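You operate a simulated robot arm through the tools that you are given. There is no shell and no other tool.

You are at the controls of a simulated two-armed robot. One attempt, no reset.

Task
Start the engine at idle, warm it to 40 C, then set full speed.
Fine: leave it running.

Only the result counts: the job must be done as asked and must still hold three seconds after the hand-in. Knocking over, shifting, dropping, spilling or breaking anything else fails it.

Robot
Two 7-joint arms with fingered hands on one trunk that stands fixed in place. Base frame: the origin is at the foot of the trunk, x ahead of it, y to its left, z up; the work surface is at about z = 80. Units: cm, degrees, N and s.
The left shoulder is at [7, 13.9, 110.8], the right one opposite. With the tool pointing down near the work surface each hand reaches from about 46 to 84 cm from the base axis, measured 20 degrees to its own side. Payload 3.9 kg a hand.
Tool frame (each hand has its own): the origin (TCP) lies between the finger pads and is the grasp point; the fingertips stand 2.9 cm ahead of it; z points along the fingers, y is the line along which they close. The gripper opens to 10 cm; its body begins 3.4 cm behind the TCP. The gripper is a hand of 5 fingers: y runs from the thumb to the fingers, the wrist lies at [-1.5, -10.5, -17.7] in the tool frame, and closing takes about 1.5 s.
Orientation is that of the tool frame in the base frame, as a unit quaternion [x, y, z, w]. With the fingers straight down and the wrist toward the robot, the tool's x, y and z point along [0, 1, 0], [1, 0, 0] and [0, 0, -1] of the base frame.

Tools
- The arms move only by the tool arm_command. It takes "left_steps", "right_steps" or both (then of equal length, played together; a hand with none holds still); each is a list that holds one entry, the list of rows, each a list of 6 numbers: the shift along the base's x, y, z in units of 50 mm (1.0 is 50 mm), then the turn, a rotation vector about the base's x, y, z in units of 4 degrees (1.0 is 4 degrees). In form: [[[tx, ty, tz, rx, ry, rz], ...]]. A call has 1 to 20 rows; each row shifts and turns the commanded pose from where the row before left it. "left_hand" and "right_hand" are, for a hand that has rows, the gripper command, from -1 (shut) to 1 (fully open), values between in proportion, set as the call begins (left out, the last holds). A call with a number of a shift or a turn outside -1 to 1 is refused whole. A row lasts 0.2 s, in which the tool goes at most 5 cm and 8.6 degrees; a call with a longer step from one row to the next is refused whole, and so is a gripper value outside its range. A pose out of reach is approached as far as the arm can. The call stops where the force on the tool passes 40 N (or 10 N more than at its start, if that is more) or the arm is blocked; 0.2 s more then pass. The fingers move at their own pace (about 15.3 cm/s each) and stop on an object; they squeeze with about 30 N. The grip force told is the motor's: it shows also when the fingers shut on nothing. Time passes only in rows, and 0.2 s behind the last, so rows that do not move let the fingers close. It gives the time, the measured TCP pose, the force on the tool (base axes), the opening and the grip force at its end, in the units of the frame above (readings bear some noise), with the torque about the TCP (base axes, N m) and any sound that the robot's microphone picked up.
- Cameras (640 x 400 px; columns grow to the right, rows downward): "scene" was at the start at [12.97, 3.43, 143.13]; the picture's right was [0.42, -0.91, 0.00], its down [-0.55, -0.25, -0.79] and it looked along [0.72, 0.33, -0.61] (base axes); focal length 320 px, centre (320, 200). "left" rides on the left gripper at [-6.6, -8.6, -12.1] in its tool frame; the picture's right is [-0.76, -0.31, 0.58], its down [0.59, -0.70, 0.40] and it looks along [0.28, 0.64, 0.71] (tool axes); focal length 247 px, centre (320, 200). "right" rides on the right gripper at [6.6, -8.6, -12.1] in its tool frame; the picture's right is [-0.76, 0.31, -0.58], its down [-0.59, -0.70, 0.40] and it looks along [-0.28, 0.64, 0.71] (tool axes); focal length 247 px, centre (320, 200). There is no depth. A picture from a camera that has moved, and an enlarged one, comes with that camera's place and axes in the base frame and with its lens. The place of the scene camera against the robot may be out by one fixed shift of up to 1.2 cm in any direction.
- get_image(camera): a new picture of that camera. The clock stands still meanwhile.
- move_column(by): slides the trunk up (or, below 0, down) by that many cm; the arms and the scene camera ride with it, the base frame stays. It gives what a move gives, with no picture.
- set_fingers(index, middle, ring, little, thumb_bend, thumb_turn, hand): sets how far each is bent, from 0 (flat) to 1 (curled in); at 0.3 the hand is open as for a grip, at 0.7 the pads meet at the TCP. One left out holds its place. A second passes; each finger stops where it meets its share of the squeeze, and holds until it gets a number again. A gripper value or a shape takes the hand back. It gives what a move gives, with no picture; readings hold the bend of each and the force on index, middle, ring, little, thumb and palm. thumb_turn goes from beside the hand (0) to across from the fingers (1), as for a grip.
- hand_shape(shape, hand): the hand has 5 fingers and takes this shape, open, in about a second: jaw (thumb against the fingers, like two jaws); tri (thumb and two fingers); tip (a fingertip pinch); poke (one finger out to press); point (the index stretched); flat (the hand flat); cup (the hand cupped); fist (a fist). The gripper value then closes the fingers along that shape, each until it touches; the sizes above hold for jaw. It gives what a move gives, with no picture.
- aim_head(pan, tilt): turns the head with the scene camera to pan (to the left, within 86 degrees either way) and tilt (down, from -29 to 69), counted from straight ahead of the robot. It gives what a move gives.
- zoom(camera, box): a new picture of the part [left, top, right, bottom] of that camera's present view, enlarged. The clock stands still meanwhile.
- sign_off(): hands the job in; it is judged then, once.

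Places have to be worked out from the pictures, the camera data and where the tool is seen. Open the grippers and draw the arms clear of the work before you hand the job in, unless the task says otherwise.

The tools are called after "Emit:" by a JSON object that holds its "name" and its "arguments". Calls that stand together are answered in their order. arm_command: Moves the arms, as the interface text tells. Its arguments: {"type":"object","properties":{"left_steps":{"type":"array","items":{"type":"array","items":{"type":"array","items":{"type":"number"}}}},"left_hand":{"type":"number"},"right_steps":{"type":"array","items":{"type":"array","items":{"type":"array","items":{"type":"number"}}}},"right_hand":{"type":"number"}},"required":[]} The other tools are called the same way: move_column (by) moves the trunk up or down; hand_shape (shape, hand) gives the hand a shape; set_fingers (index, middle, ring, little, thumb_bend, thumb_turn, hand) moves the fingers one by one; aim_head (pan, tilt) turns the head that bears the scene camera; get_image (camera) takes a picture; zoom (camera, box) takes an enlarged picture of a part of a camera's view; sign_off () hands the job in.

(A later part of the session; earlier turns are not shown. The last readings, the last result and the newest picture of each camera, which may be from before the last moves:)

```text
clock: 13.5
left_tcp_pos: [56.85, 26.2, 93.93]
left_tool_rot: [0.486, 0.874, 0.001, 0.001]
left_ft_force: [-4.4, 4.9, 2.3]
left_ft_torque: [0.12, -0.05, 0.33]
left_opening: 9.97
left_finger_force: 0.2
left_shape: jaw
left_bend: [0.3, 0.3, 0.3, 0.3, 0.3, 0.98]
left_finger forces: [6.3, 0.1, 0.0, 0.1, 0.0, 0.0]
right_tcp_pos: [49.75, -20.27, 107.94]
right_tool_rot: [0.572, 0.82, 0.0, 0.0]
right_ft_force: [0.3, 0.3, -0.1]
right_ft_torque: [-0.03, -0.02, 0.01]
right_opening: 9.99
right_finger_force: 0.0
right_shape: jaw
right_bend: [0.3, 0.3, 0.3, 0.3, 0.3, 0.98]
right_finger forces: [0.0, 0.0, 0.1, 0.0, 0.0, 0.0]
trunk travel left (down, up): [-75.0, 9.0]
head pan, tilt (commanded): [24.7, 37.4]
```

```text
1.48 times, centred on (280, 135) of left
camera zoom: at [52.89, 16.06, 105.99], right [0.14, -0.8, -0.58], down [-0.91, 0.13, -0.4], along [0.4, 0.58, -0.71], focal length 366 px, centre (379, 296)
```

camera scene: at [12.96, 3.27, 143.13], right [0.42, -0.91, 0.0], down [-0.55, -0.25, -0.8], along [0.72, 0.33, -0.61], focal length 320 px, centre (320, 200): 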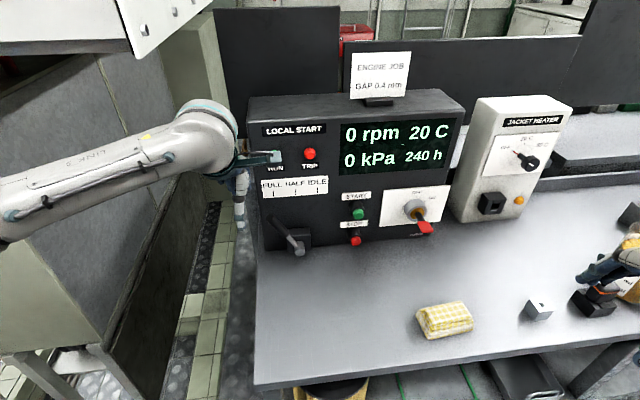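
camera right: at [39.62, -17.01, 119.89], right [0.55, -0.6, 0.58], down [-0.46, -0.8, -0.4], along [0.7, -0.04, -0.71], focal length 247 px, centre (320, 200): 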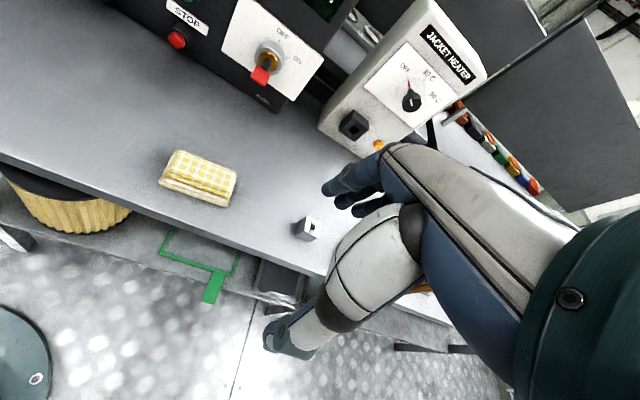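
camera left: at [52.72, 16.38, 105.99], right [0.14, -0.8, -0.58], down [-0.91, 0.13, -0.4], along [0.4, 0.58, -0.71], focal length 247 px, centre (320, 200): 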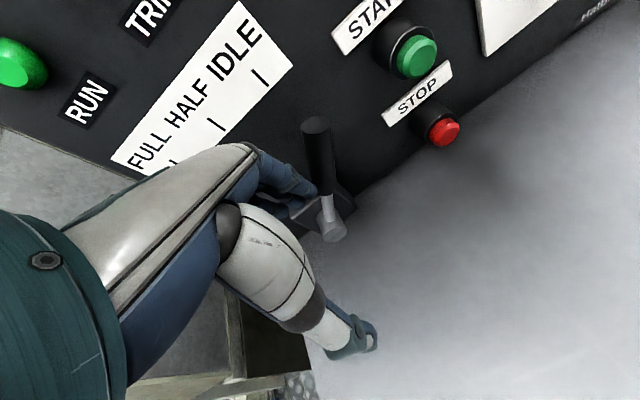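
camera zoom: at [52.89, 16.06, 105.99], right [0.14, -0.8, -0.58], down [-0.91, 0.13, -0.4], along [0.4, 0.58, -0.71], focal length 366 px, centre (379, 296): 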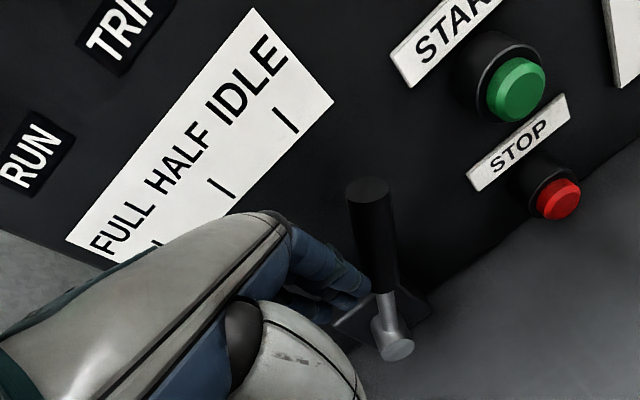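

The force climbed to about 7 N, so the lever is on its end stop at IDLE, about 30° right. I back the finger off to the left, lift clear and look at where the lever stays.

Emit:
{"name": "arm_command", "arguments": {"left_steps": [[[-0.106, 0.17, 0, 0, 0, 0], [-0.212, 0.34, 0, 0, 0, 0], [-0.212, 0.34, 0, 0, 0, 0], [-0.212, 0.34, 0.4, 0, 0, 0], [-0.3, 0.4, 0.8, 0, 0, 0], [-0.5, 0.3, 0.8, 0, 0, 0], [-0.5, 0.3, 0.4, 0, 0, 0], [0, 0, 0, 0, 0, 0]]]}}

Emit:
{"name": "get_image", "arguments": {"camera": "scene"}}

Emit:
{"name": "zoom", "arguments": {"camera": "scene", "box": [240, 150, 360, 270]}}

```text
clock: 15.3
left_tcp_pos: [46.56, 37.26, 105.96]
left_tool_rot: [0.485, 0.874, 0.001, 0.0]
left_ft_force: [0.2, -0.1, 0.2]
left_ft_torque: [0.03, 0.02, -0.02]
left_opening: 9.95
left_finger_force: 0.0
left_shape: jaw
left_bend: [0.3, 0.3, 0.3, 0.3, 0.3, 0.98]
left_finger forces: [0.1, 0.0, 0.0, 0.1, 0.1, 0.0]
right_tcp_pos: [49.96, -20.16, 108.01]
right_tool_rot: [0.572, 0.82, 0.0, 0.001]
right_ft_force: [0.7, -0.2, 0.0]
right_ft_torque: [0.02, 0.0, 0.04]
right_opening: 9.98
right_finger_force: 0.1
right_shape: jaw
right_bend: [0.3, 0.3, 0.3, 0.3, 0.3, 0.98]
right_finger forces: [0.1, 0.1, 0.0, 0.1, 0.1, 0.0]
trunk travel left (down, up): [-75.0, 9.0]
head pan, tilt (commanded): [24.7, 37.4]
```

```text
taken
camera scene: at [13.01, 3.49, 143.12], right [0.42, -0.91, 0.0], down [-0.55, -0.25, -0.79], along [0.72, 0.33, -0.61], focal length 320 px, centre (320, 200)
```

scene: 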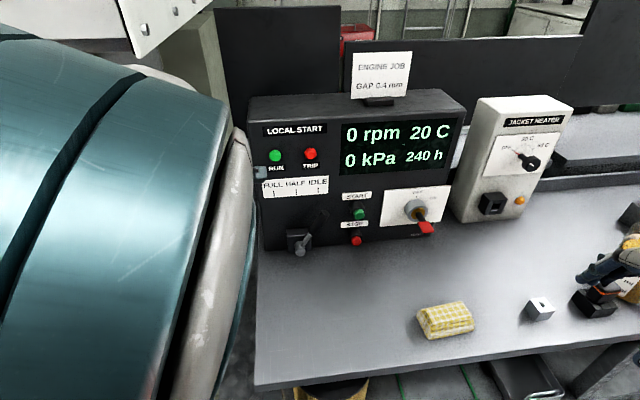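

```text
3.33 times, centred on (300, 210) of scene
camera zoom: at [13.01, 3.49, 143.12], right [0.42, -0.91, 0.0], down [-0.55, -0.25, -0.79], along [0.72, 0.33, -0.61], focal length 1066 px, centre (387, 167)
```

zoom: 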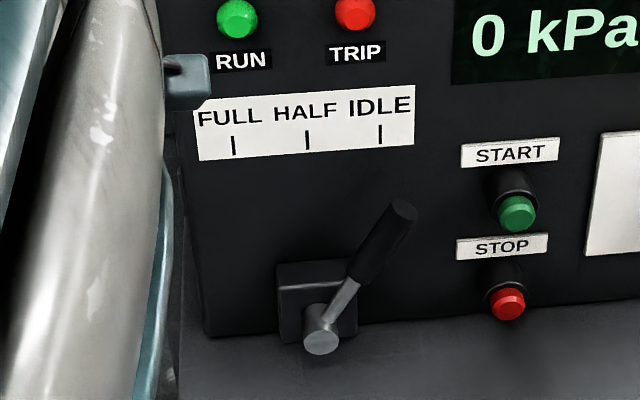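

The lever stays at IDLE after release. Next comes the key, whose red bow is a flat horizontal tab centred near (72.9, 4.3, 92.5). Pressing its right edge down will turn it clockwise to ON. I shape the right hand to poke, square it to the panel and check the fingertip.

Emit:
{"name": "hand_shape", "arguments": {"shape": "poke", "hand": "right"}}

Emit:
{"name": "arm_command", "arguments": {"right_steps": [[[0.3, 0.6, 0, 0, 0, 0.73], [0.3, 0.6, 0, 0, 0, 0.73], [0.3, 0.6, 0, 0, 0, 0.73], [0.3, 0.6, 0, 0, 0, 0.73], [0, 0, 0, 0, 0, 0]]]}}

Emit:
{"name": "get_image", "arguments": {"camera": "right"}}

Emit:
{"name": "get_image", "arguments": {"camera": "scene"}}

```text
clock: 16.2
left_tcp_pos: [46.68, 37.15, 105.94]
left_tool_rot: [0.485, 0.874, 0.0, 0.0]
left_ft_force: [0.2, 0.2, -0.1]
left_ft_torque: [-0.01, -0.03, -0.02]
left_opening: 9.97
left_finger_force: 0.1
left_shape: jaw
left_bend: [0.3, 0.3, 0.3, 0.3, 0.3, 0.98]
left_finger forces: [0.1, 0.0, 0.0, 0.0, 0.0, 0.1]
right_tcp_pos: [49.77, -20.2, 107.87]
right_tool_rot: [0.572, 0.82, 0.0, 0.0]
right_ft_force: [0.6, 0.5, 0.2]
right_ft_torque: [-0.03, 0.0, 0.01]
right_opening: 0.01
right_finger_force: 0.0
right_shape: poke
right_bend: [0.7, 0.7, 0.99, 0.99, 1.0, 1.0]
right_finger forces: [0.0, 0.0, 0.0, 0.1, 0.0, 0.0]
trunk travel left (down, up): [-75.0, 9.0]
head pan, tilt (commanded): [24.7, 37.4]
```

```text
clock: 17.4
left_tcp_pos: [46.61, 37.15, 105.95]
left_tool_rot: [0.485, 0.875, 0.002, -0.001]
left_ft_force: [0.2, -0.5, -0.1]
left_ft_torque: [-0.02, 0.0, -0.03]
left_opening: 9.98
left_finger_force: 0.1
left_shape: jaw
left_bend: [0.3, 0.3, 0.3, 0.3, 0.3, 0.98]
left_finger forces: [0.0, 0.1, 0.1, 0.1, 0.0, 0.0]
right_tcp_pos: [54.89, -10.27, 107.85]
right_tool_rot: [0.501, 0.865, 0.001, 0.0]
right_ft_force: [-0.3, 0.6, -0.1]
right_ft_torque: [0.02, 0.0, -0.01]
right_opening: 0.01
right_finger_force: 0.1
right_shape: poke
right_bend: [0.7, 0.7, 0.99, 0.99, 1.0, 1.0]
right_finger forces: [0.0, 0.1, 0.0, 0.0, 0.0, 0.1]
right hand out of reach, approached as far as the arm can: row 4
trunk travel left (down, up): [-75.0, 9.0]
head pan, tilt (commanded): [24.7, 37.4]
```

```text
taken
camera right: at [44.13, -8.84, 119.86], right [0.64, -0.5, 0.58], down [-0.32, -0.86, -0.4], along [0.7, 0.07, -0.71], focal length 247 px, centre (320, 200)
```

right: 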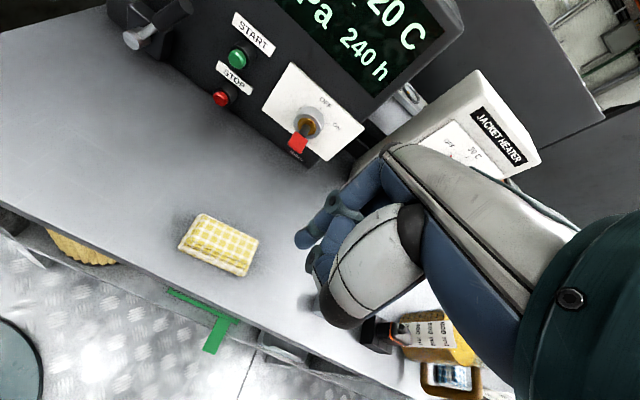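

```text
taken
camera scene: at [12.94, 3.38, 143.13], right [0.42, -0.91, 0.0], down [-0.55, -0.25, -0.8], along [0.72, 0.33, -0.61], focal length 320 px, centre (320, 200)
```

scene: 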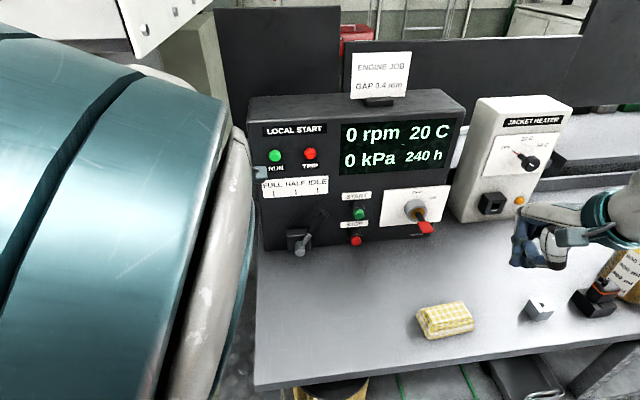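

The hand shape shows the index out and slightly left. The last row was limited near the body, which is fine since the key lies further out. I zoom in on the finger geometry.

Emit:
{"name": "zoom", "arguments": {"camera": "right", "box": [240, 130, 460, 350]}}

Emit:
{"name": "zoom", "arguments": {"camera": "scene", "box": [490, 170, 640, 290]}}

```text
1.82 times, centred on (350, 240) of right
camera zoom: at [44.13, -8.84, 119.86], right [0.64, -0.5, 0.58], down [-0.32, -0.86, -0.4], along [0.7, 0.07, -0.71], focal length 449 px, centre (266, 127)
```

zoom: 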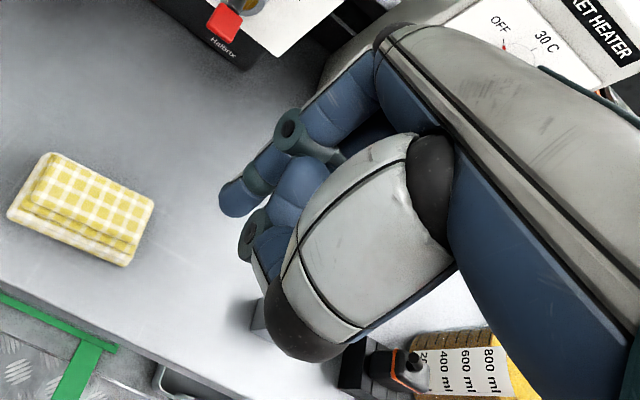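

```text
3.33 times, centred on (565, 230) of scene
camera zoom: at [12.94, 3.38, 143.13], right [0.42, -0.91, 0.0], down [-0.55, -0.25, -0.8], along [0.72, 0.33, -0.61], focal length 1066 px, centre (-497, 100)
```

zoom: 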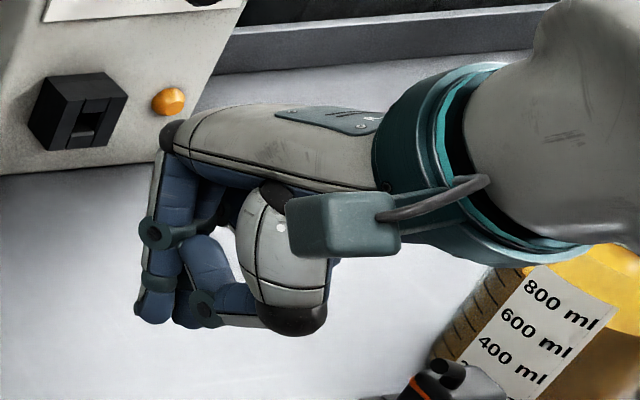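

The poke shape leaves the thumb too close to the fingertip. The point shape puts the index about 9 cm ahead of everything else, which is better for both the key and the button, so I switch to it.

Emit:
{"name": "hand_shape", "arguments": {"shape": "point", "hand": "right"}}

Emit:
{"name": "zoom", "arguments": {"camera": "right", "box": [240, 100, 460, 350]}}

Emit:
{"name": "zoom", "arguments": {"camera": "scene", "box": [490, 170, 640, 290]}}

```text
clock: 18.3
left_tcp_pos: [46.58, 37.06, 105.96]
left_tool_rot: [0.486, 0.874, 0.001, 0.0]
left_ft_force: [-0.8, 0.5, 0.3]
left_ft_torque: [-0.01, 0.02, 0.04]
left_opening: 9.98
left_finger_force: 0.0
left_shape: jaw
left_bend: [0.3, 0.3, 0.3, 0.3, 0.3, 0.98]
left_finger forces: [0.0, 0.0, 0.1, 0.1, 0.0, 0.0]
right_tcp_pos: [54.79, -10.21, 107.76]
right_tool_rot: [0.501, 0.866, 0.0, 0.0]
right_ft_force: [0.5, -0.5, 0.3]
right_ft_torque: [0.02, 0.0, -0.03]
right_opening: 0.0
right_finger_force: 0.0
right_shape: point
right_bend: [0.2, 1.0, 1.0, 1.0, 1.0, 0.87]
right_finger forces: [0.0, 0.0, 0.0, 0.1, 0.1, 0.0]
trunk travel left (down, up): [-75.0, 9.0]
head pan, tilt (commanded): [24.7, 37.4]
```

```text
1.60 times, centred on (350, 225) of right
camera zoom: at [44.14, -8.83, 119.85], right [0.64, -0.5, 0.58], down [-0.32, -0.86, -0.4], along [0.7, 0.07, -0.71], focal length 395 px, centre (272, 160)
```

zoom: 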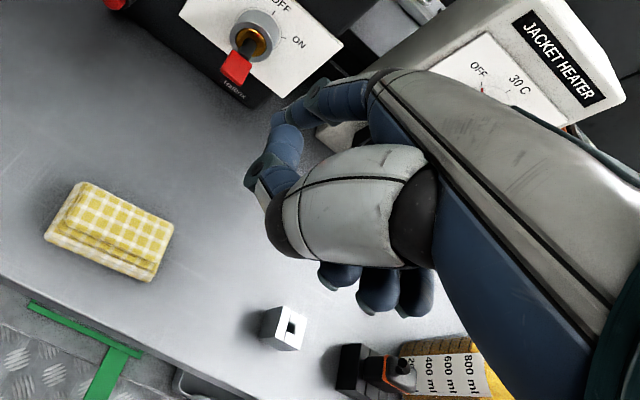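

```text
3.33 times, centred on (565, 230) of scene
camera zoom: at [12.96, 3.42, 143.13], right [0.42, -0.91, 0.0], down [-0.55, -0.25, -0.79], along [0.72, 0.33, -0.61], focal length 1066 px, centre (-497, 100)
```

zoom: 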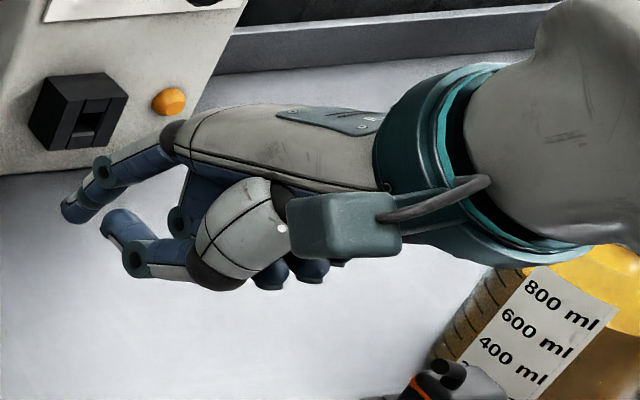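

I need the index tip position precisely, so I zoom in tighter from both cameras.

Emit:
{"name": "zoom", "arguments": {"camera": "right", "box": [300, 130, 400, 240]}}

Emit:
{"name": "zoom", "arguments": {"camera": "scene", "box": [495, 185, 575, 255]}}

```text
3.64 times, centred on (350, 185) of right
camera zoom: at [44.14, -8.83, 119.85], right [0.64, -0.5, 0.58], down [-0.32, -0.86, -0.4], along [0.7, 0.07, -0.71], focal length 898 px, centre (211, 254)
```

zoom: 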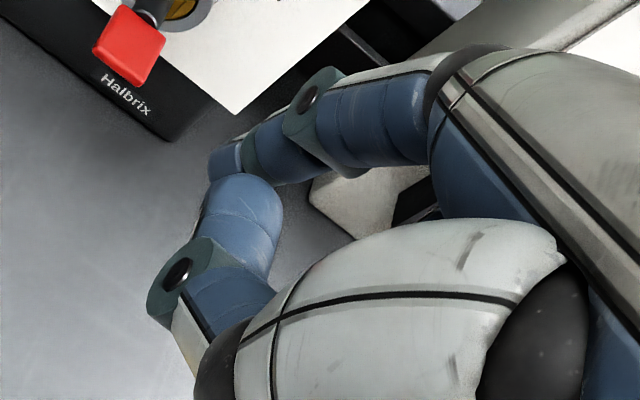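

```text
5.71 times, centred on (535, 220) of scene
camera zoom: at [12.96, 3.42, 143.13], right [0.42, -0.91, 0.0], down [-0.55, -0.25, -0.79], along [0.72, 0.33, -0.61], focal length 1827 px, centre (-909, 86)
```

zoom: 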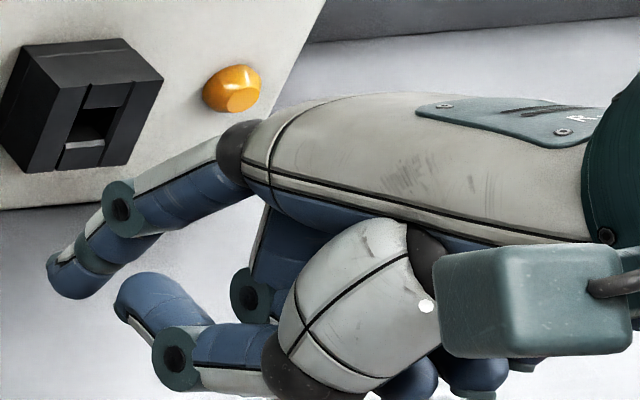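

Cross-checking the cameras, the scene view carries an offset of about (0, +0.5, −0.7) cm. Corrected places are: key bow centre about (73.7, 4.5, 92.0), START about (69.9, 19.6, 93.5), and right index tip at tool (1.7, 6.3, 1.8). I move the right hand partway towards the key, staying high.

Emit:
{"name": "arm_command", "arguments": {"right_steps": [[[0.55, 0.28, -0.2, 0, 0, 0], [0.55, 0.28, -0.2, 0, 0, 0], [0.55, 0.28, -0.2, 0, 0, 0], [0, 0, 0, 0, 0, 0]]]}}

Emit:
{"name": "get_image", "arguments": {"camera": "scene"}}

Emit:
{"name": "get_image", "arguments": {"camera": "right"}}

```text
clock: 19.3
left_tcp_pos: [46.62, 37.17, 106.03]
left_tool_rot: [0.486, 0.874, 0.002, 0.0]
left_ft_force: [0.4, 0.7, -0.4]
left_ft_torque: [0.0, 0.01, 0.02]
left_opening: 10.0
left_finger_force: 0.0
left_shape: jaw
left_bend: [0.3, 0.3, 0.3, 0.3, 0.3, 0.98]
left_finger forces: [0.1, 0.0, 0.0, 0.0, 0.0, 0.0]
right_tcp_pos: [54.8, -10.36, 107.87]
right_tool_rot: [0.5, 0.866, 0.001, 0.0]
right_ft_force: [0.3, 0.0, 0.0]
right_ft_torque: [0.01, -0.02, -0.03]
right_opening: 0.0
right_finger_force: 0.1
right_shape: point
right_bend: [0.2, 1.0, 1.0, 1.0, 1.0, 0.87]
right_finger forces: [0.0, 0.1, 0.0, 0.1, 0.1, 0.1]
right hand out of reach, approached as far as the arm can: row 1, 2, 3
trunk travel left (down, up): [-75.0, 9.0]
head pan, tilt (commanded): [24.7, 37.4]
```

```text
taken
camera scene: at [12.97, 3.43, 143.13], right [0.42, -0.91, 0.0], down [-0.55, -0.25, -0.79], along [0.72, 0.33, -0.61], focal length 320 px, centre (320, 200)
```

scene: 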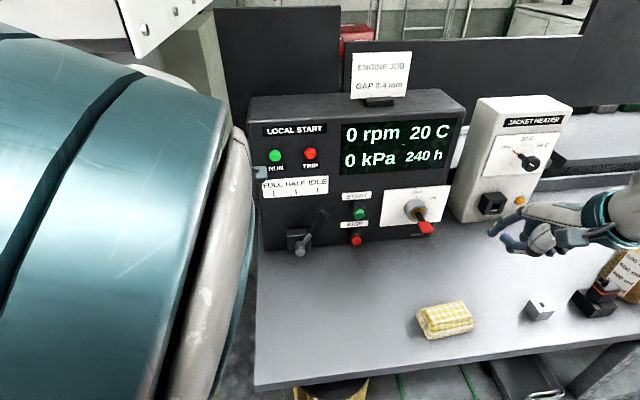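

```text
taken
camera right: at [44.15, -8.82, 119.85], right [0.64, -0.5, 0.58], down [-0.32, -0.86, -0.4], along [0.7, 0.07, -0.71], focal length 247 px, centre (320, 200)
```

right: 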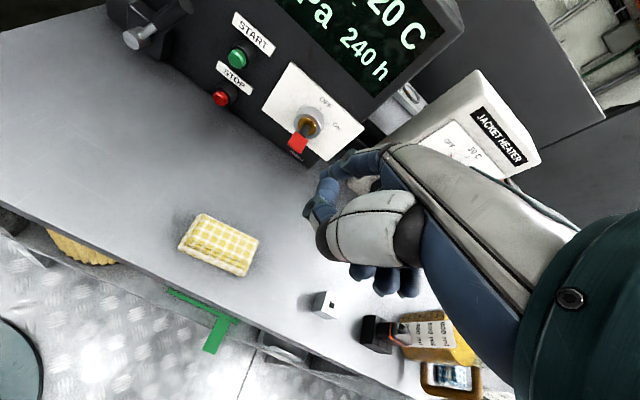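

The arm did not move, so that yaw is outside the right arm's range. I turn the hand back to its original heading of about 20° and see where it settles.

Emit:
{"name": "arm_command", "arguments": {"right_steps": [[[0, 0, 0, 0, 0, -0.73], [0, 0, 0, 0, 0, -0.73], [0, 0, 0, 0, 0, -0.73], [0, 0, 0, 0, 0, -0.73], [0, 0, 0, 0, 0, 0]]]}}

```text
clock: 20.5
left_tcp_pos: [46.63, 37.26, 105.96]
left_tool_rot: [0.485, 0.875, 0.001, -0.001]
left_ft_force: [0.2, -0.4, 0.1]
left_ft_torque: [-0.01, 0.04, 0.01]
left_opening: 9.99
left_finger_force: 0.1
left_shape: jaw
left_bend: [0.3, 0.3, 0.3, 0.3, 0.3, 0.98]
left_finger forces: [0.0, 0.1, 0.0, 0.0, 0.0, 0.1]
right_tcp_pos: [54.84, -10.24, 107.96]
right_tool_rot: [0.573, 0.82, 0.0, 0.0]
right_ft_force: [1.0, -0.6, -0.5]
right_ft_torque: [0.0, 0.01, -0.02]
right_opening: 0.0
right_finger_force: 0.0
right_shape: point
right_bend: [0.2, 1.0, 1.0, 1.0, 1.0, 0.87]
right_finger forces: [0.1, 0.0, 0.0, 0.0, 0.1, 0.0]
trunk travel left (down, up): [-75.0, 9.0]
head pan, tilt (commanded): [24.7, 37.4]
```

The arm is back at a reachable heading. I now move towards a point above the key bow's right edge, staying at a safe height.

Emit:
{"name": "arm_command", "arguments": {"right_steps": [[[0.572, 0.39, -0.2, 0, 0, 0], [0.572, 0.39, -0.2, 0, 0, 0], [0.572, 0.39, -0.2, 0, 0, 0], [0.572, 0.39, -0.2, 0, 0, 0], [0.572, 0.39, -0.2, 0, 0, 0], [0, 0, 0, 0, 0, 0]]]}}

Emit:
{"name": "get_image", "arguments": {"camera": "right"}}

Emit:
{"name": "get_image", "arguments": {"camera": "scene"}}

```text
clock: 21.9
left_tcp_pos: [46.59, 37.1, 106.0]
left_tool_rot: [0.486, 0.874, 0.001, 0.0]
left_ft_force: [-0.4, -0.9, 1.1]
left_ft_torque: [0.01, -0.02, 0.0]
left_opening: 9.98
left_finger_force: 0.1
left_shape: jaw
left_bend: [0.3, 0.3, 0.3, 0.3, 0.3, 0.98]
left_finger forces: [0.1, 0.1, 0.1, 0.1, 0.0, 0.0]
right_tcp_pos: [69.0, -0.6, 103.03]
right_tool_rot: [0.572, 0.82, 0.0, 0.0]
right_ft_force: [0.4, 0.0, 0.7]
right_ft_torque: [-0.01, 0.01, -0.01]
right_opening: 0.01
right_finger_force: 0.0
right_shape: point
right_bend: [0.2, 1.0, 1.0, 1.0, 1.0, 0.87]
right_finger forces: [0.1, 0.0, 0.0, 0.0, 0.1, 0.0]
trunk travel left (down, up): [-75.0, 9.0]
head pan, tilt (commanded): [24.7, 37.4]
```

```text
taken
camera right: at [58.77, 2.67, 115.08], right [0.55, -0.6, 0.58], down [-0.46, -0.8, -0.4], along [0.7, -0.04, -0.71], focal length 247 px, centre (320, 200)
```

right: 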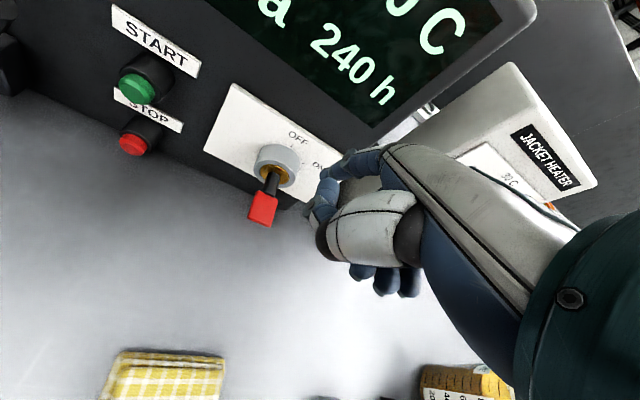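

```text
taken
camera scene: at [12.89, 3.35, 143.14], right [0.42, -0.91, 0.0], down [-0.55, -0.25, -0.8], along [0.72, 0.33, -0.61], focal length 320 px, centre (320, 200)
```

scene: 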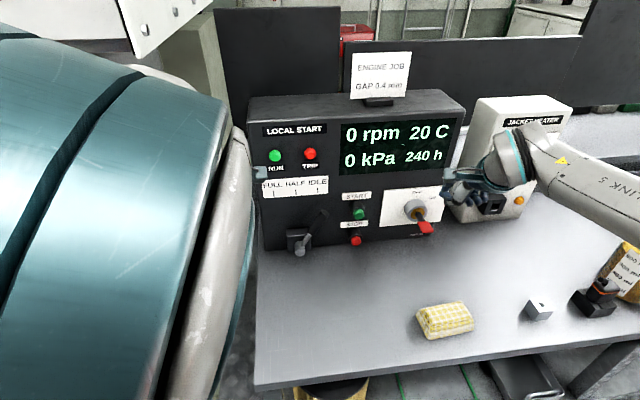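

The key bow is in clear view, and its position agrees with my estimate of (73.6, 4.6, 92.2). I zoom in on the bow and fingertip before descending.

Emit:
{"name": "zoom", "arguments": {"camera": "right", "box": [200, 120, 400, 260]}}

Emit:
{"name": "zoom", "arguments": {"camera": "scene", "box": [390, 160, 510, 250]}}

```text
2.86 times, centred on (300, 190) of right
camera zoom: at [58.77, 2.67, 115.08], right [0.55, -0.6, 0.58], down [-0.46, -0.8, -0.4], along [0.7, -0.04, -0.71], focal length 706 px, centre (377, 229)
```

zoom: 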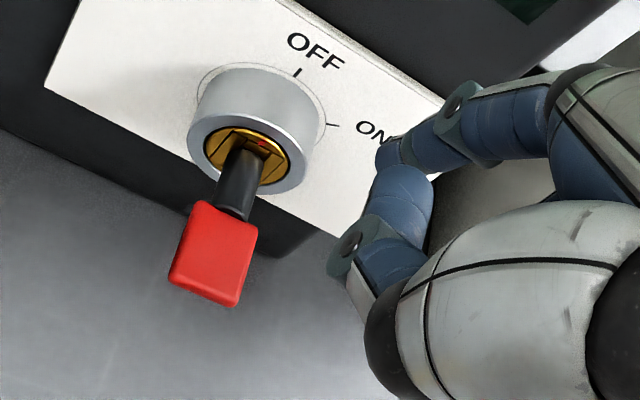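

```text
4.44 times, centred on (450, 205) of scene
camera zoom: at [12.89, 3.35, 143.14], right [0.42, -0.91, 0.0], down [-0.55, -0.25, -0.8], along [0.72, 0.33, -0.61], focal length 1421 px, centre (-258, 178)
```

zoom: 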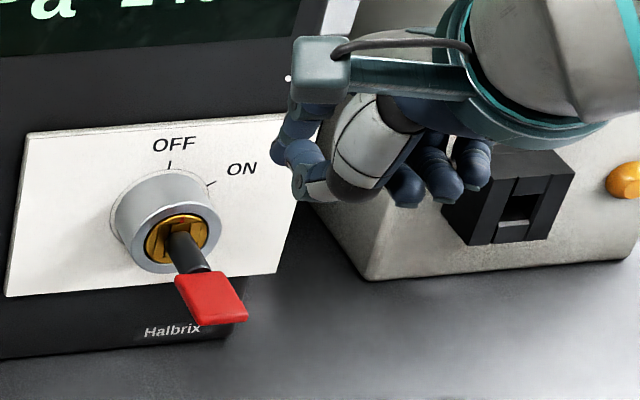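

The bow is a horizontal plate about 2.6 × 3.4 cm centred at (73.5, 4.5), with its top at about 92.5. The index tip is at about (74.2, 3.3, 101.3). I shift it slightly left and lower it to just above the bow's right half.

Emit:
{"name": "arm_command", "arguments": {"right_steps": [[[-0.02, 0.03, -0.4, 0, 0, 0], [-0.02, 0.03, -0.4, 0, 0, 0], [0, 0, -0.4, 0, 0, 0], [0, 0, 0, 0, 0, 0]]]}}

Emit:
{"name": "zoom", "arguments": {"camera": "right", "box": [200, 120, 400, 260]}}

Emit:
{"name": "zoom", "arguments": {"camera": "scene", "box": [390, 160, 510, 250]}}

Emit:
{"name": "get_image", "arguments": {"camera": "left"}}

```text
clock: 22.9
left_tcp_pos: [46.66, 37.23, 105.98]
left_tool_rot: [0.486, 0.874, 0.002, 0.0]
left_ft_force: [-0.4, -1.2, 0.8]
left_ft_torque: [0.0, 0.02, 0.0]
left_opening: 9.97
left_finger_force: 0.0
left_shape: jaw
left_bend: [0.3, 0.3, 0.3, 0.3, 0.3, 0.98]
left_finger forces: [0.1, 0.1, 0.0, 0.0, 0.1, 0.0]
right_tcp_pos: [68.89, -0.29, 97.04]
right_tool_rot: [0.572, 0.82, 0.0, 0.0]
right_ft_force: [0.3, 0.4, 0.7]
right_ft_torque: [0.02, -0.02, -0.01]
right_opening: 0.0
right_finger_force: 0.1
right_shape: point
right_bend: [0.2, 1.0, 1.0, 1.0, 1.0, 0.87]
right_finger forces: [0.0, 0.1, 0.0, 0.1, 0.0, 0.1]
trunk travel left (down, up): [-75.0, 9.0]
head pan, tilt (commanded): [24.7, 37.4]
```

```text
2.86 times, centred on (300, 190) of right
camera zoom: at [58.58, 3.01, 109.07], right [0.55, -0.6, 0.58], down [-0.46, -0.8, -0.4], along [0.7, -0.04, -0.71], focal length 706 px, centre (377, 229)
```

zoom: 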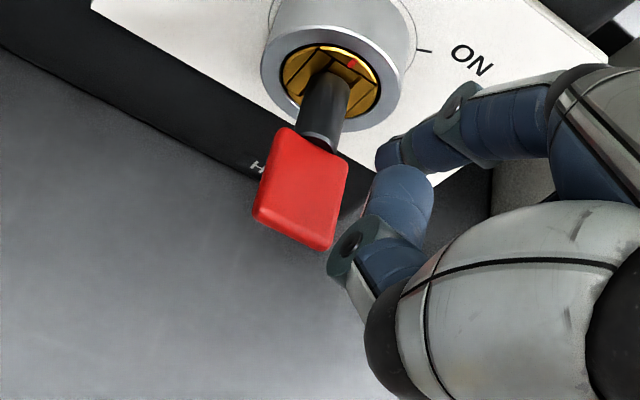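

```text
4.44 times, centred on (450, 205) of scene
camera zoom: at [12.94, 3.42, 143.13], right [0.42, -0.91, 0.0], down [-0.55, -0.25, -0.79], along [0.72, 0.33, -0.61], focal length 1421 px, centre (-258, 178)
```

zoom: 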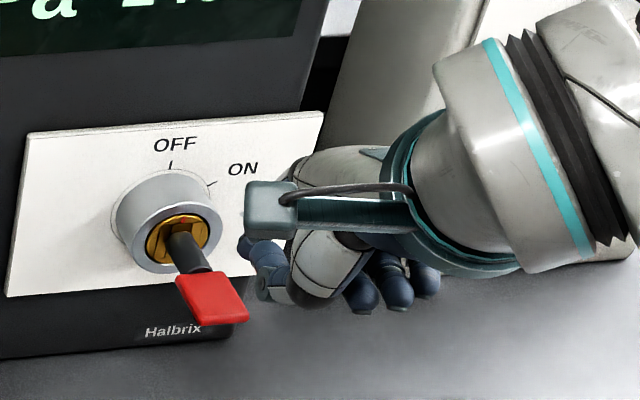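

```text
taken
camera left: at [42.7, 27.08, 118.12], right [0.14, -0.8, -0.58], down [-0.91, 0.13, -0.4], along [0.4, 0.58, -0.71], focal length 247 px, centre (320, 200)
```

left: 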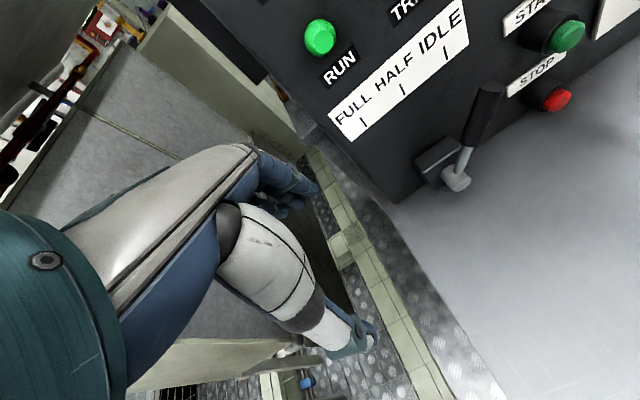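

The fingertip hangs about 1.9 cm above the right half of the bow. I ease it a little towards the panel so the thumb stays clear, then descend in small steps until it touches.

Emit:
{"name": "arm_command", "arguments": {"right_steps": [[[0.034, 0.021, -0.1, 0, 0, 0], [0.034, 0.021, -0.1, 0, 0, 0], [0, 0, -0.1, 0, 0, 0], [0, 0, -0.1, 0, 0, 0], [0, 0, 0, 0, 0, 0]]]}}

Emit:
{"name": "zoom", "arguments": {"camera": "right", "box": [200, 100, 400, 240]}}

Emit:
{"name": "zoom", "arguments": {"camera": "scene", "box": [390, 160, 510, 250]}}

```text
clock: 24.1
left_tcp_pos: [46.54, 37.19, 105.83]
left_tool_rot: [0.485, 0.874, 0.001, 0.0]
left_ft_force: [0.7, 0.4, 0.2]
left_ft_torque: [0.03, 0.01, -0.02]
left_opening: 9.98
left_finger_force: 0.1
left_shape: jaw
left_bend: [0.3, 0.3, 0.3, 0.3, 0.3, 0.98]
left_finger forces: [0.0, 0.0, 0.1, 0.0, 0.1, 0.0]
right_tcp_pos: [69.32, -0.02, 95.07]
right_tool_rot: [0.572, 0.82, 0.0, 0.001]
right_ft_force: [0.5, 0.1, 0.4]
right_ft_torque: [-0.01, 0.02, -0.02]
right_opening: 0.02
right_finger_force: 0.0
right_shape: point
right_bend: [0.2, 1.0, 1.0, 1.0, 1.0, 0.87]
right_finger forces: [0.1, 0.0, 0.1, 0.0, 0.0, 0.0]
trunk travel left (down, up): [-75.0, 9.0]
head pan, tilt (commanded): [24.7, 37.4]
```

```text
2.86 times, centred on (300, 170) of right
camera zoom: at [58.97, 3.24, 107.01], right [0.55, -0.6, 0.58], down [-0.46, -0.8, -0.4], along [0.7, -0.04, -0.71], focal length 706 px, centre (377, 286)
```

zoom: 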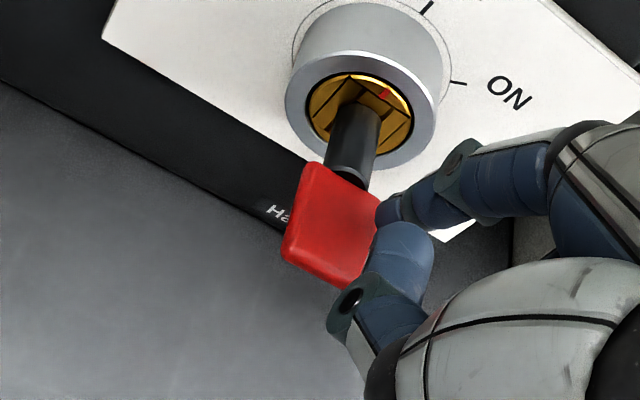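

```text
4.44 times, centred on (450, 205) of scene
camera zoom: at [12.96, 3.43, 143.13], right [0.42, -0.91, 0.0], down [-0.55, -0.25, -0.79], along [0.72, 0.33, -0.61], focal length 1421 px, centre (-258, 178)
```

zoom: 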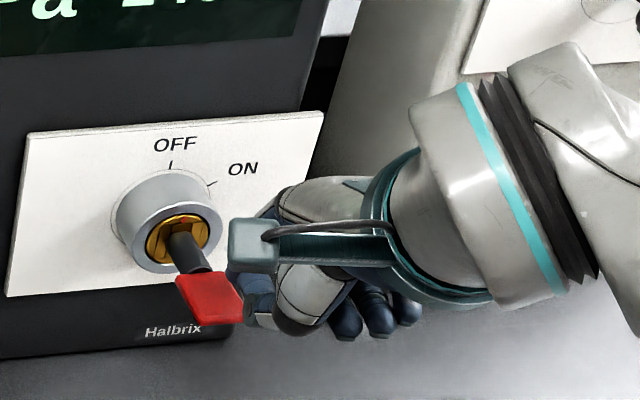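

The fingertip's left side is only about 0.76 cm right of the key axis, so the finger could slip off the edge. I shift 0.5 cm to the left and then press down in small steps.

Emit:
{"name": "arm_command", "arguments": {"right_steps": [[[-0.053, 0.085, 0, 0, 0, 0], [0, 0, -0.06, 0, 0, 0], [0, 0, -0.06, 0, 0, 0], [0, 0, 0, 0, 0, 0]]]}}

Emit:
{"name": "zoom", "arguments": {"camera": "right", "box": [200, 100, 400, 240]}}

```text
clock: 25.1
left_tcp_pos: [46.43, 37.14, 105.97]
left_tool_rot: [0.486, 0.874, 0.0, 0.0]
left_ft_force: [0.3, 0.0, -1.0]
left_ft_torque: [0.01, 0.02, 0.01]
left_opening: 9.99
left_finger_force: 0.0
left_shape: jaw
left_bend: [0.3, 0.3, 0.3, 0.3, 0.3, 0.98]
left_finger forces: [0.0, 0.0, 0.1, 0.0, 0.0, 0.1]
right_tcp_pos: [69.0, 0.43, 94.46]
right_tool_rot: [0.572, 0.82, 0.0, 0.0]
right_ft_force: [-0.2, 0.2, 0.3]
right_ft_torque: [-0.04, 0.02, 0.01]
right_opening: 0.0
right_finger_force: 0.0
right_shape: point
right_bend: [0.2, 1.0, 1.0, 1.0, 1.0, 0.87]
right_finger forces: [0.1, 0.0, 0.0, 0.0, 0.0, 0.0]
trunk travel left (down, up): [-75.0, 9.0]
head pan, tilt (commanded): [24.7, 37.4]
```

```text
2.86 times, centred on (300, 170) of right
camera zoom: at [58.72, 3.62, 106.44], right [0.55, -0.6, 0.58], down [-0.46, -0.8, -0.4], along [0.7, -0.04, -0.71], focal length 706 px, centre (377, 286)
```

zoom: 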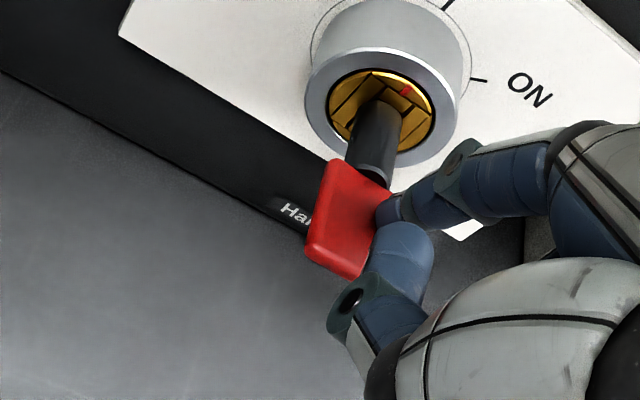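

Still no contact, and the finger now lies over the right half of the bow. I continue down 0.6 cm at a time.

Emit:
{"name": "arm_command", "arguments": {"right_steps": [[[0, 0, -0.06, 0, 0, 0], [0, 0, -0.06, 0, 0, 0], [0, 0, 0, 0, 0, 0]]]}}

Emit:
{"name": "zoom", "arguments": {"camera": "right", "box": [200, 100, 400, 240]}}

```text
clock: 25.9
left_tcp_pos: [46.52, 37.22, 106.05]
left_tool_rot: [0.486, 0.874, 0.001, 0.0]
left_ft_force: [0.6, -0.5, 0.7]
left_ft_torque: [0.01, 0.0, -0.03]
left_opening: 10.01
left_finger_force: 0.0
left_shape: jaw
left_bend: [0.3, 0.3, 0.3, 0.3, 0.3, 0.98]
left_finger forces: [0.0, 0.0, 0.1, 0.0, 0.0, 0.0]
right_tcp_pos: [69.04, 0.49, 93.95]
right_tool_rot: [0.572, 0.82, 0.0, 0.001]
right_ft_force: [-1.6, -1.3, 4.3]
right_ft_torque: [0.13, -0.21, -0.01]
right_opening: 0.0
right_finger_force: 0.1
right_shape: point
right_bend: [0.19, 1.0, 1.0, 1.0, 1.0, 0.87]
right_finger forces: [4.3, 0.0, 0.1, 0.0, 0.0, 0.1]
trunk travel left (down, up): [-75.0, 9.0]
head pan, tilt (commanded): [24.7, 37.4]
```

```text
2.86 times, centred on (300, 170) of right
camera zoom: at [58.68, 3.63, 105.92], right [0.55, -0.6, 0.58], down [-0.46, -0.8, -0.4], along [0.7, -0.04, -0.71], focal length 706 px, centre (377, 286)
```

zoom: 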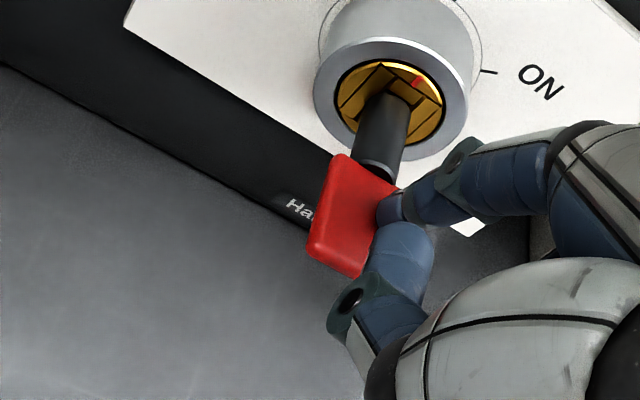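

Contact: the index reads 4.3 N and the red mark in the lock has begun to turn clockwise. I keep pressing down, drifting slightly right as the bow turns.

Emit:
{"name": "arm_command", "arguments": {"right_steps": [[[0.008, -0.013, -0.06, 0, 0, 0], [0.008, -0.013, -0.06, 0, 0, 0], [0, 0, 0, 0, 0, 0]]]}}

Emit:
{"name": "zoom", "arguments": {"camera": "right", "box": [200, 100, 400, 240]}}

```text
clock: 26.7
left_tcp_pos: [46.49, 37.13, 105.97]
left_tool_rot: [0.486, 0.874, 0.002, 0.0]
left_ft_force: [0.3, 0.1, 0.5]
left_ft_torque: [-0.01, -0.02, 0.02]
left_opening: 9.97
left_finger_force: 0.2
left_shape: jaw
left_bend: [0.3, 0.3, 0.3, 0.3, 0.3, 0.98]
left_finger forces: [0.0, 0.0, 0.0, 0.0, 0.0, 0.1]
right_tcp_pos: [69.01, 0.17, 93.27]
right_tool_rot: [0.573, 0.82, 0.0, 0.0]
right_ft_force: [-1.9, -1.8, 8.7]
right_ft_torque: [0.34, -0.47, -0.08]
right_opening: 0.01
right_finger_force: 0.1
right_shape: point
right_bend: [0.18, 1.0, 1.0, 1.0, 1.0, 0.87]
right_finger forces: [8.0, 0.1, 0.0, 0.0, 0.0, 0.1]
trunk travel left (down, up): [-75.0, 9.0]
head pan, tilt (commanded): [24.7, 37.4]
```

```text
2.86 times, centred on (300, 170) of right
camera zoom: at [58.76, 3.46, 105.31], right [0.55, -0.61, 0.58], down [-0.46, -0.79, -0.4], along [0.7, -0.05, -0.71], focal length 706 px, centre (377, 286)
```

zoom: 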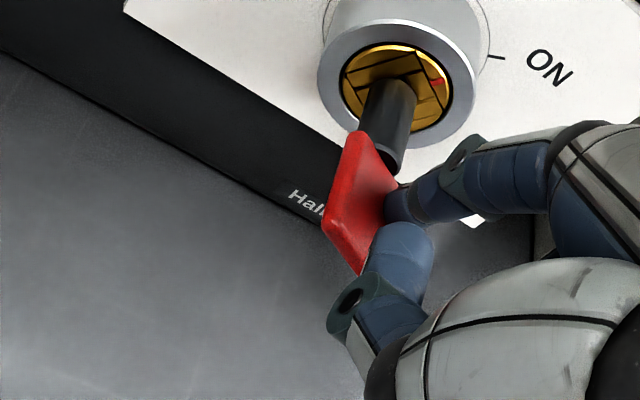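

The key has turned about 30–35° with 8 N of force. I keep pressing down.

Emit:
{"name": "arm_command", "arguments": {"right_steps": [[[0.006, -0.01, -0.06, 0, 0, 0], [0, 0, -0.06, 0, 0, 0], [0, 0, 0, 0, 0, 0]]]}}

Emit:
{"name": "zoom", "arguments": {"camera": "right", "box": [200, 80, 400, 220]}}

Emit:
{"name": "zoom", "arguments": {"camera": "scene", "box": [390, 160, 510, 250]}}

```text
clock: 27.5
left_tcp_pos: [46.63, 37.19, 106.01]
left_tool_rot: [0.486, 0.874, 0.001, -0.001]
left_ft_force: [-0.5, -0.1, 0.4]
left_ft_torque: [0.01, 0.0, 0.01]
left_opening: 9.99
left_finger_force: 0.0
left_shape: jaw
left_bend: [0.3, 0.3, 0.3, 0.3, 0.3, 0.98]
left_finger forces: [0.0, 0.0, 0.0, 0.0, 0.0, 0.0]
right_tcp_pos: [69.11, 0.2, 92.54]
right_tool_rot: [0.573, 0.819, 0.0, 0.0]
right_ft_force: [1.4, -1.3, 3.7]
right_ft_torque: [0.13, -0.23, -0.14]
right_opening: 0.0
right_finger_force: 0.1
right_shape: point
right_bend: [0.18, 1.0, 1.0, 1.0, 1.0, 0.87]
right_finger forces: [4.1, 0.0, 0.0, 0.0, 0.1, 0.0]
trunk travel left (down, up): [-75.0, 9.0]
head pan, tilt (commanded): [24.7, 37.4]
```

```text
2.86 times, centred on (300, 150) of right
camera zoom: at [58.86, 3.46, 104.59], right [0.55, -0.6, 0.58], down [-0.46, -0.8, -0.4], along [0.7, -0.05, -0.71], focal length 706 px, centre (377, 343)
```

zoom: 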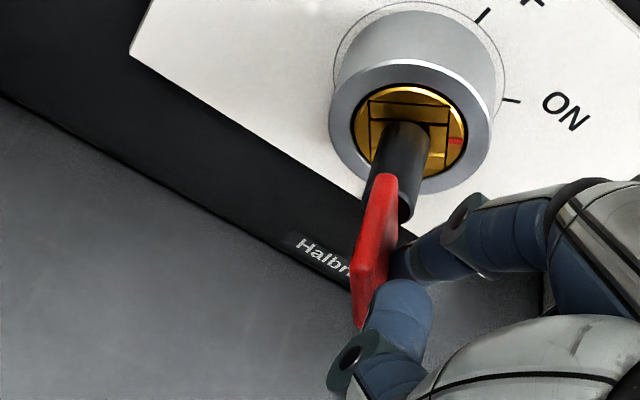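

```text
4.44 times, centred on (450, 205) of scene
camera zoom: at [12.92, 3.38, 143.13], right [0.42, -0.91, 0.0], down [-0.55, -0.25, -0.8], along [0.72, 0.33, -0.61], focal length 1421 px, centre (-258, 178)
```

zoom: 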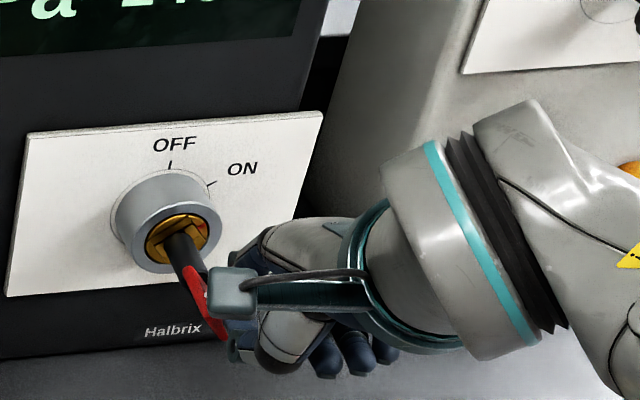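

The red mark in the lock now lines up with the ON tick. I press 0.3 cm more to check that it is seated against its stop.

Emit:
{"name": "arm_command", "arguments": {"right_steps": [[[-0.005, 0.008, -0.03, 0, 0, 0], [-0.005, 0.008, -0.03, 0, 0, 0], [0, 0, 0, 0, 0, 0]]]}}

Emit:
{"name": "zoom", "arguments": {"camera": "right", "box": [200, 80, 400, 220]}}

Emit:
{"name": "zoom", "arguments": {"camera": "scene", "box": [250, 90, 490, 250]}}

```text
clock: 28.3
left_tcp_pos: [46.56, 37.18, 106.02]
left_tool_rot: [0.485, 0.874, 0.001, 0.0]
left_ft_force: [-1.2, 0.7, -0.4]
left_ft_torque: [-0.03, -0.02, -0.03]
left_opening: 9.99
left_finger_force: 0.2
left_shape: jaw
left_bend: [0.3, 0.3, 0.3, 0.3, 0.3, 0.98]
left_finger forces: [0.0, 0.0, 0.0, 0.0, 0.0, 0.1]
right_tcp_pos: [69.02, 0.4, 92.39]
right_tool_rot: [0.573, 0.82, 0.0, 0.0]
right_ft_force: [1.7, -2.0, 4.2]
right_ft_torque: [0.15, -0.3, -0.19]
right_opening: 0.01
right_finger_force: 0.1
right_shape: point
right_bend: [0.18, 1.0, 1.0, 1.0, 1.0, 0.87]
right_finger forces: [4.7, 0.0, 0.0, 0.0, 0.1, 0.0]
trunk travel left (down, up): [-75.0, 9.0]
head pan, tilt (commanded): [24.7, 37.4]
```

```text
2.86 times, centred on (300, 150) of right
camera zoom: at [58.74, 3.53, 104.35], right [0.55, -0.6, 0.58], down [-0.46, -0.8, -0.4], along [0.7, -0.04, -0.71], focal length 706 px, centre (377, 343)
```

zoom: 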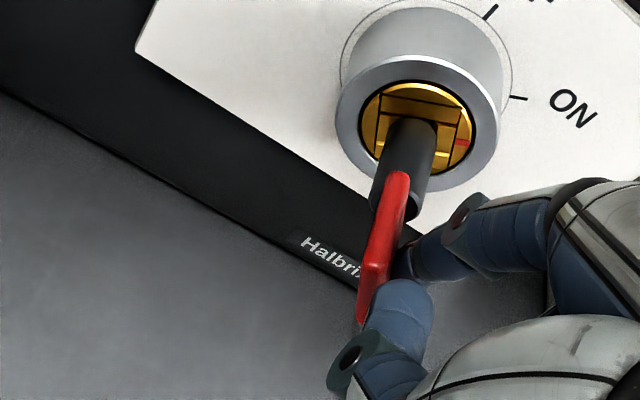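

```text
2.50 times, centred on (370, 170) of scene
camera zoom: at [12.91, 3.37, 143.13], right [0.42, -0.91, 0.0], down [-0.55, -0.25, -0.8], along [0.72, 0.33, -0.61], focal length 799 px, centre (195, 275)
```

zoom: 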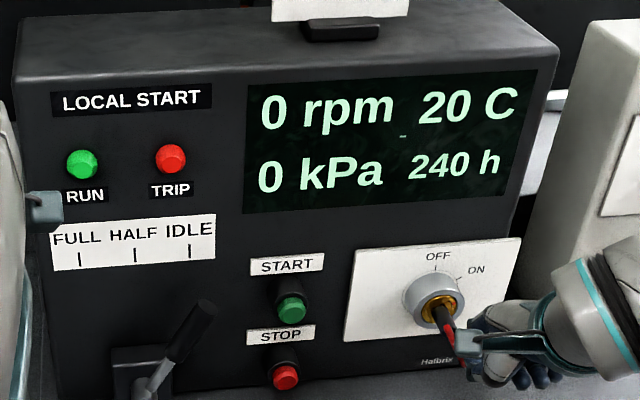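

The key stays at ON with low force. I slide the finger off to the right and up, then check that the key remains there.

Emit:
{"name": "arm_command", "arguments": {"right_steps": [[[0.1, -0.17, 0.1, 0, 0, 0], [0.1, -0.17, 0.3, 0, 0, 0], [0, 0, 0.6, 0, 0, 0], [-0.3, 0, 0.8, 0, 0, 0], [0, 0, 0, 0, 0, 0]]]}}

Emit:
{"name": "get_image", "arguments": {"camera": "right"}}

Emit:
{"name": "zoom", "arguments": {"camera": "right", "box": [180, 80, 380, 240]}}

Emit:
{"name": "zoom", "arguments": {"camera": "scene", "box": [250, 90, 490, 250]}}

```text
clock: 29.5
left_tcp_pos: [46.72, 37.14, 105.94]
left_tool_rot: [0.486, 0.874, 0.0, -0.001]
left_ft_force: [-0.1, -0.1, 0.8]
left_ft_torque: [0.0, -0.02, -0.02]
left_opening: 9.99
left_finger_force: 0.1
left_shape: jaw
left_bend: [0.3, 0.3, 0.3, 0.3, 0.3, 0.98]
left_finger forces: [0.1, 0.0, 0.1, 0.0, 0.0, 0.0]
right_tcp_pos: [68.66, -1.62, 101.2]
right_tool_rot: [0.572, 0.82, -0.001, 0.0]
right_ft_force: [-0.9, -0.3, 0.1]
right_ft_torque: [-0.01, 0.0, 0.02]
right_opening: 0.01
right_finger_force: 0.0
right_shape: point
right_bend: [0.2, 1.0, 1.0, 1.0, 1.0, 0.87]
right_finger forces: [0.1, 0.0, 0.0, 0.0, 0.0, 0.1]
trunk travel left (down, up): [-75.0, 9.0]
head pan, tilt (commanded): [24.7, 37.4]
```

```text
taken
camera right: at [58.43, 1.74, 113.27], right [0.55, -0.6, 0.58], down [-0.46, -0.8, -0.4], along [0.7, -0.04, -0.71], focal length 247 px, centre (320, 200)
```

right: 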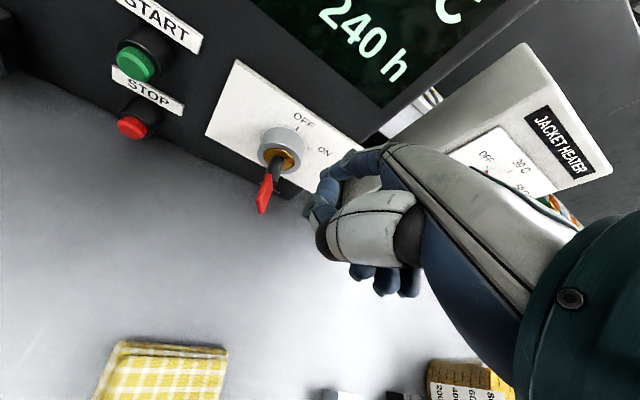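

```text
2.50 times, centred on (280, 160) of right
camera zoom: at [58.43, 1.74, 113.27], right [0.55, -0.6, 0.58], down [-0.46, -0.8, -0.4], along [0.7, -0.04, -0.71], focal length 617 px, centre (420, 300)
```

zoom: 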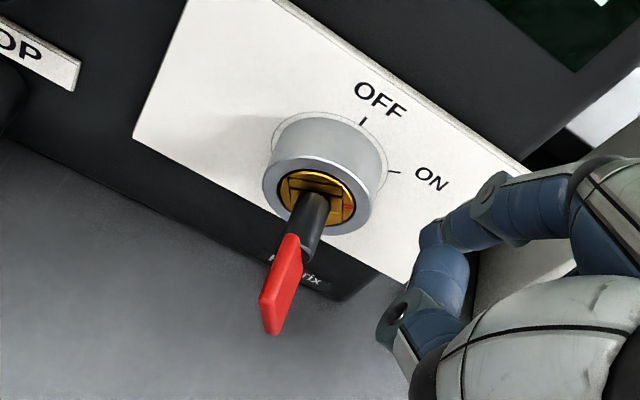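

```text
2.50 times, centred on (370, 170) of scene
camera zoom: at [13.08, 3.44, 143.11], right [0.42, -0.91, 0.0], down [-0.55, -0.25, -0.79], along [0.72, 0.33, -0.61], focal length 799 px, centre (195, 275)
```

zoom: 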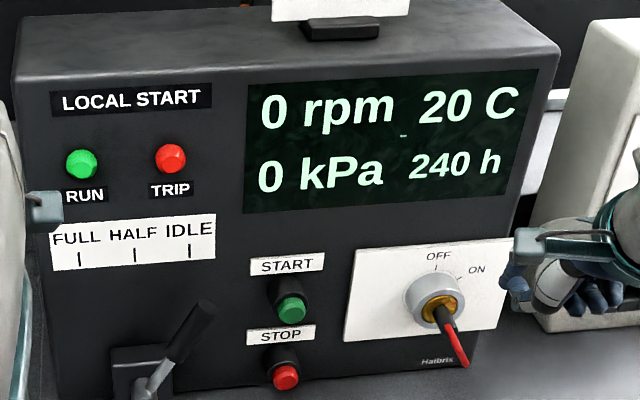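

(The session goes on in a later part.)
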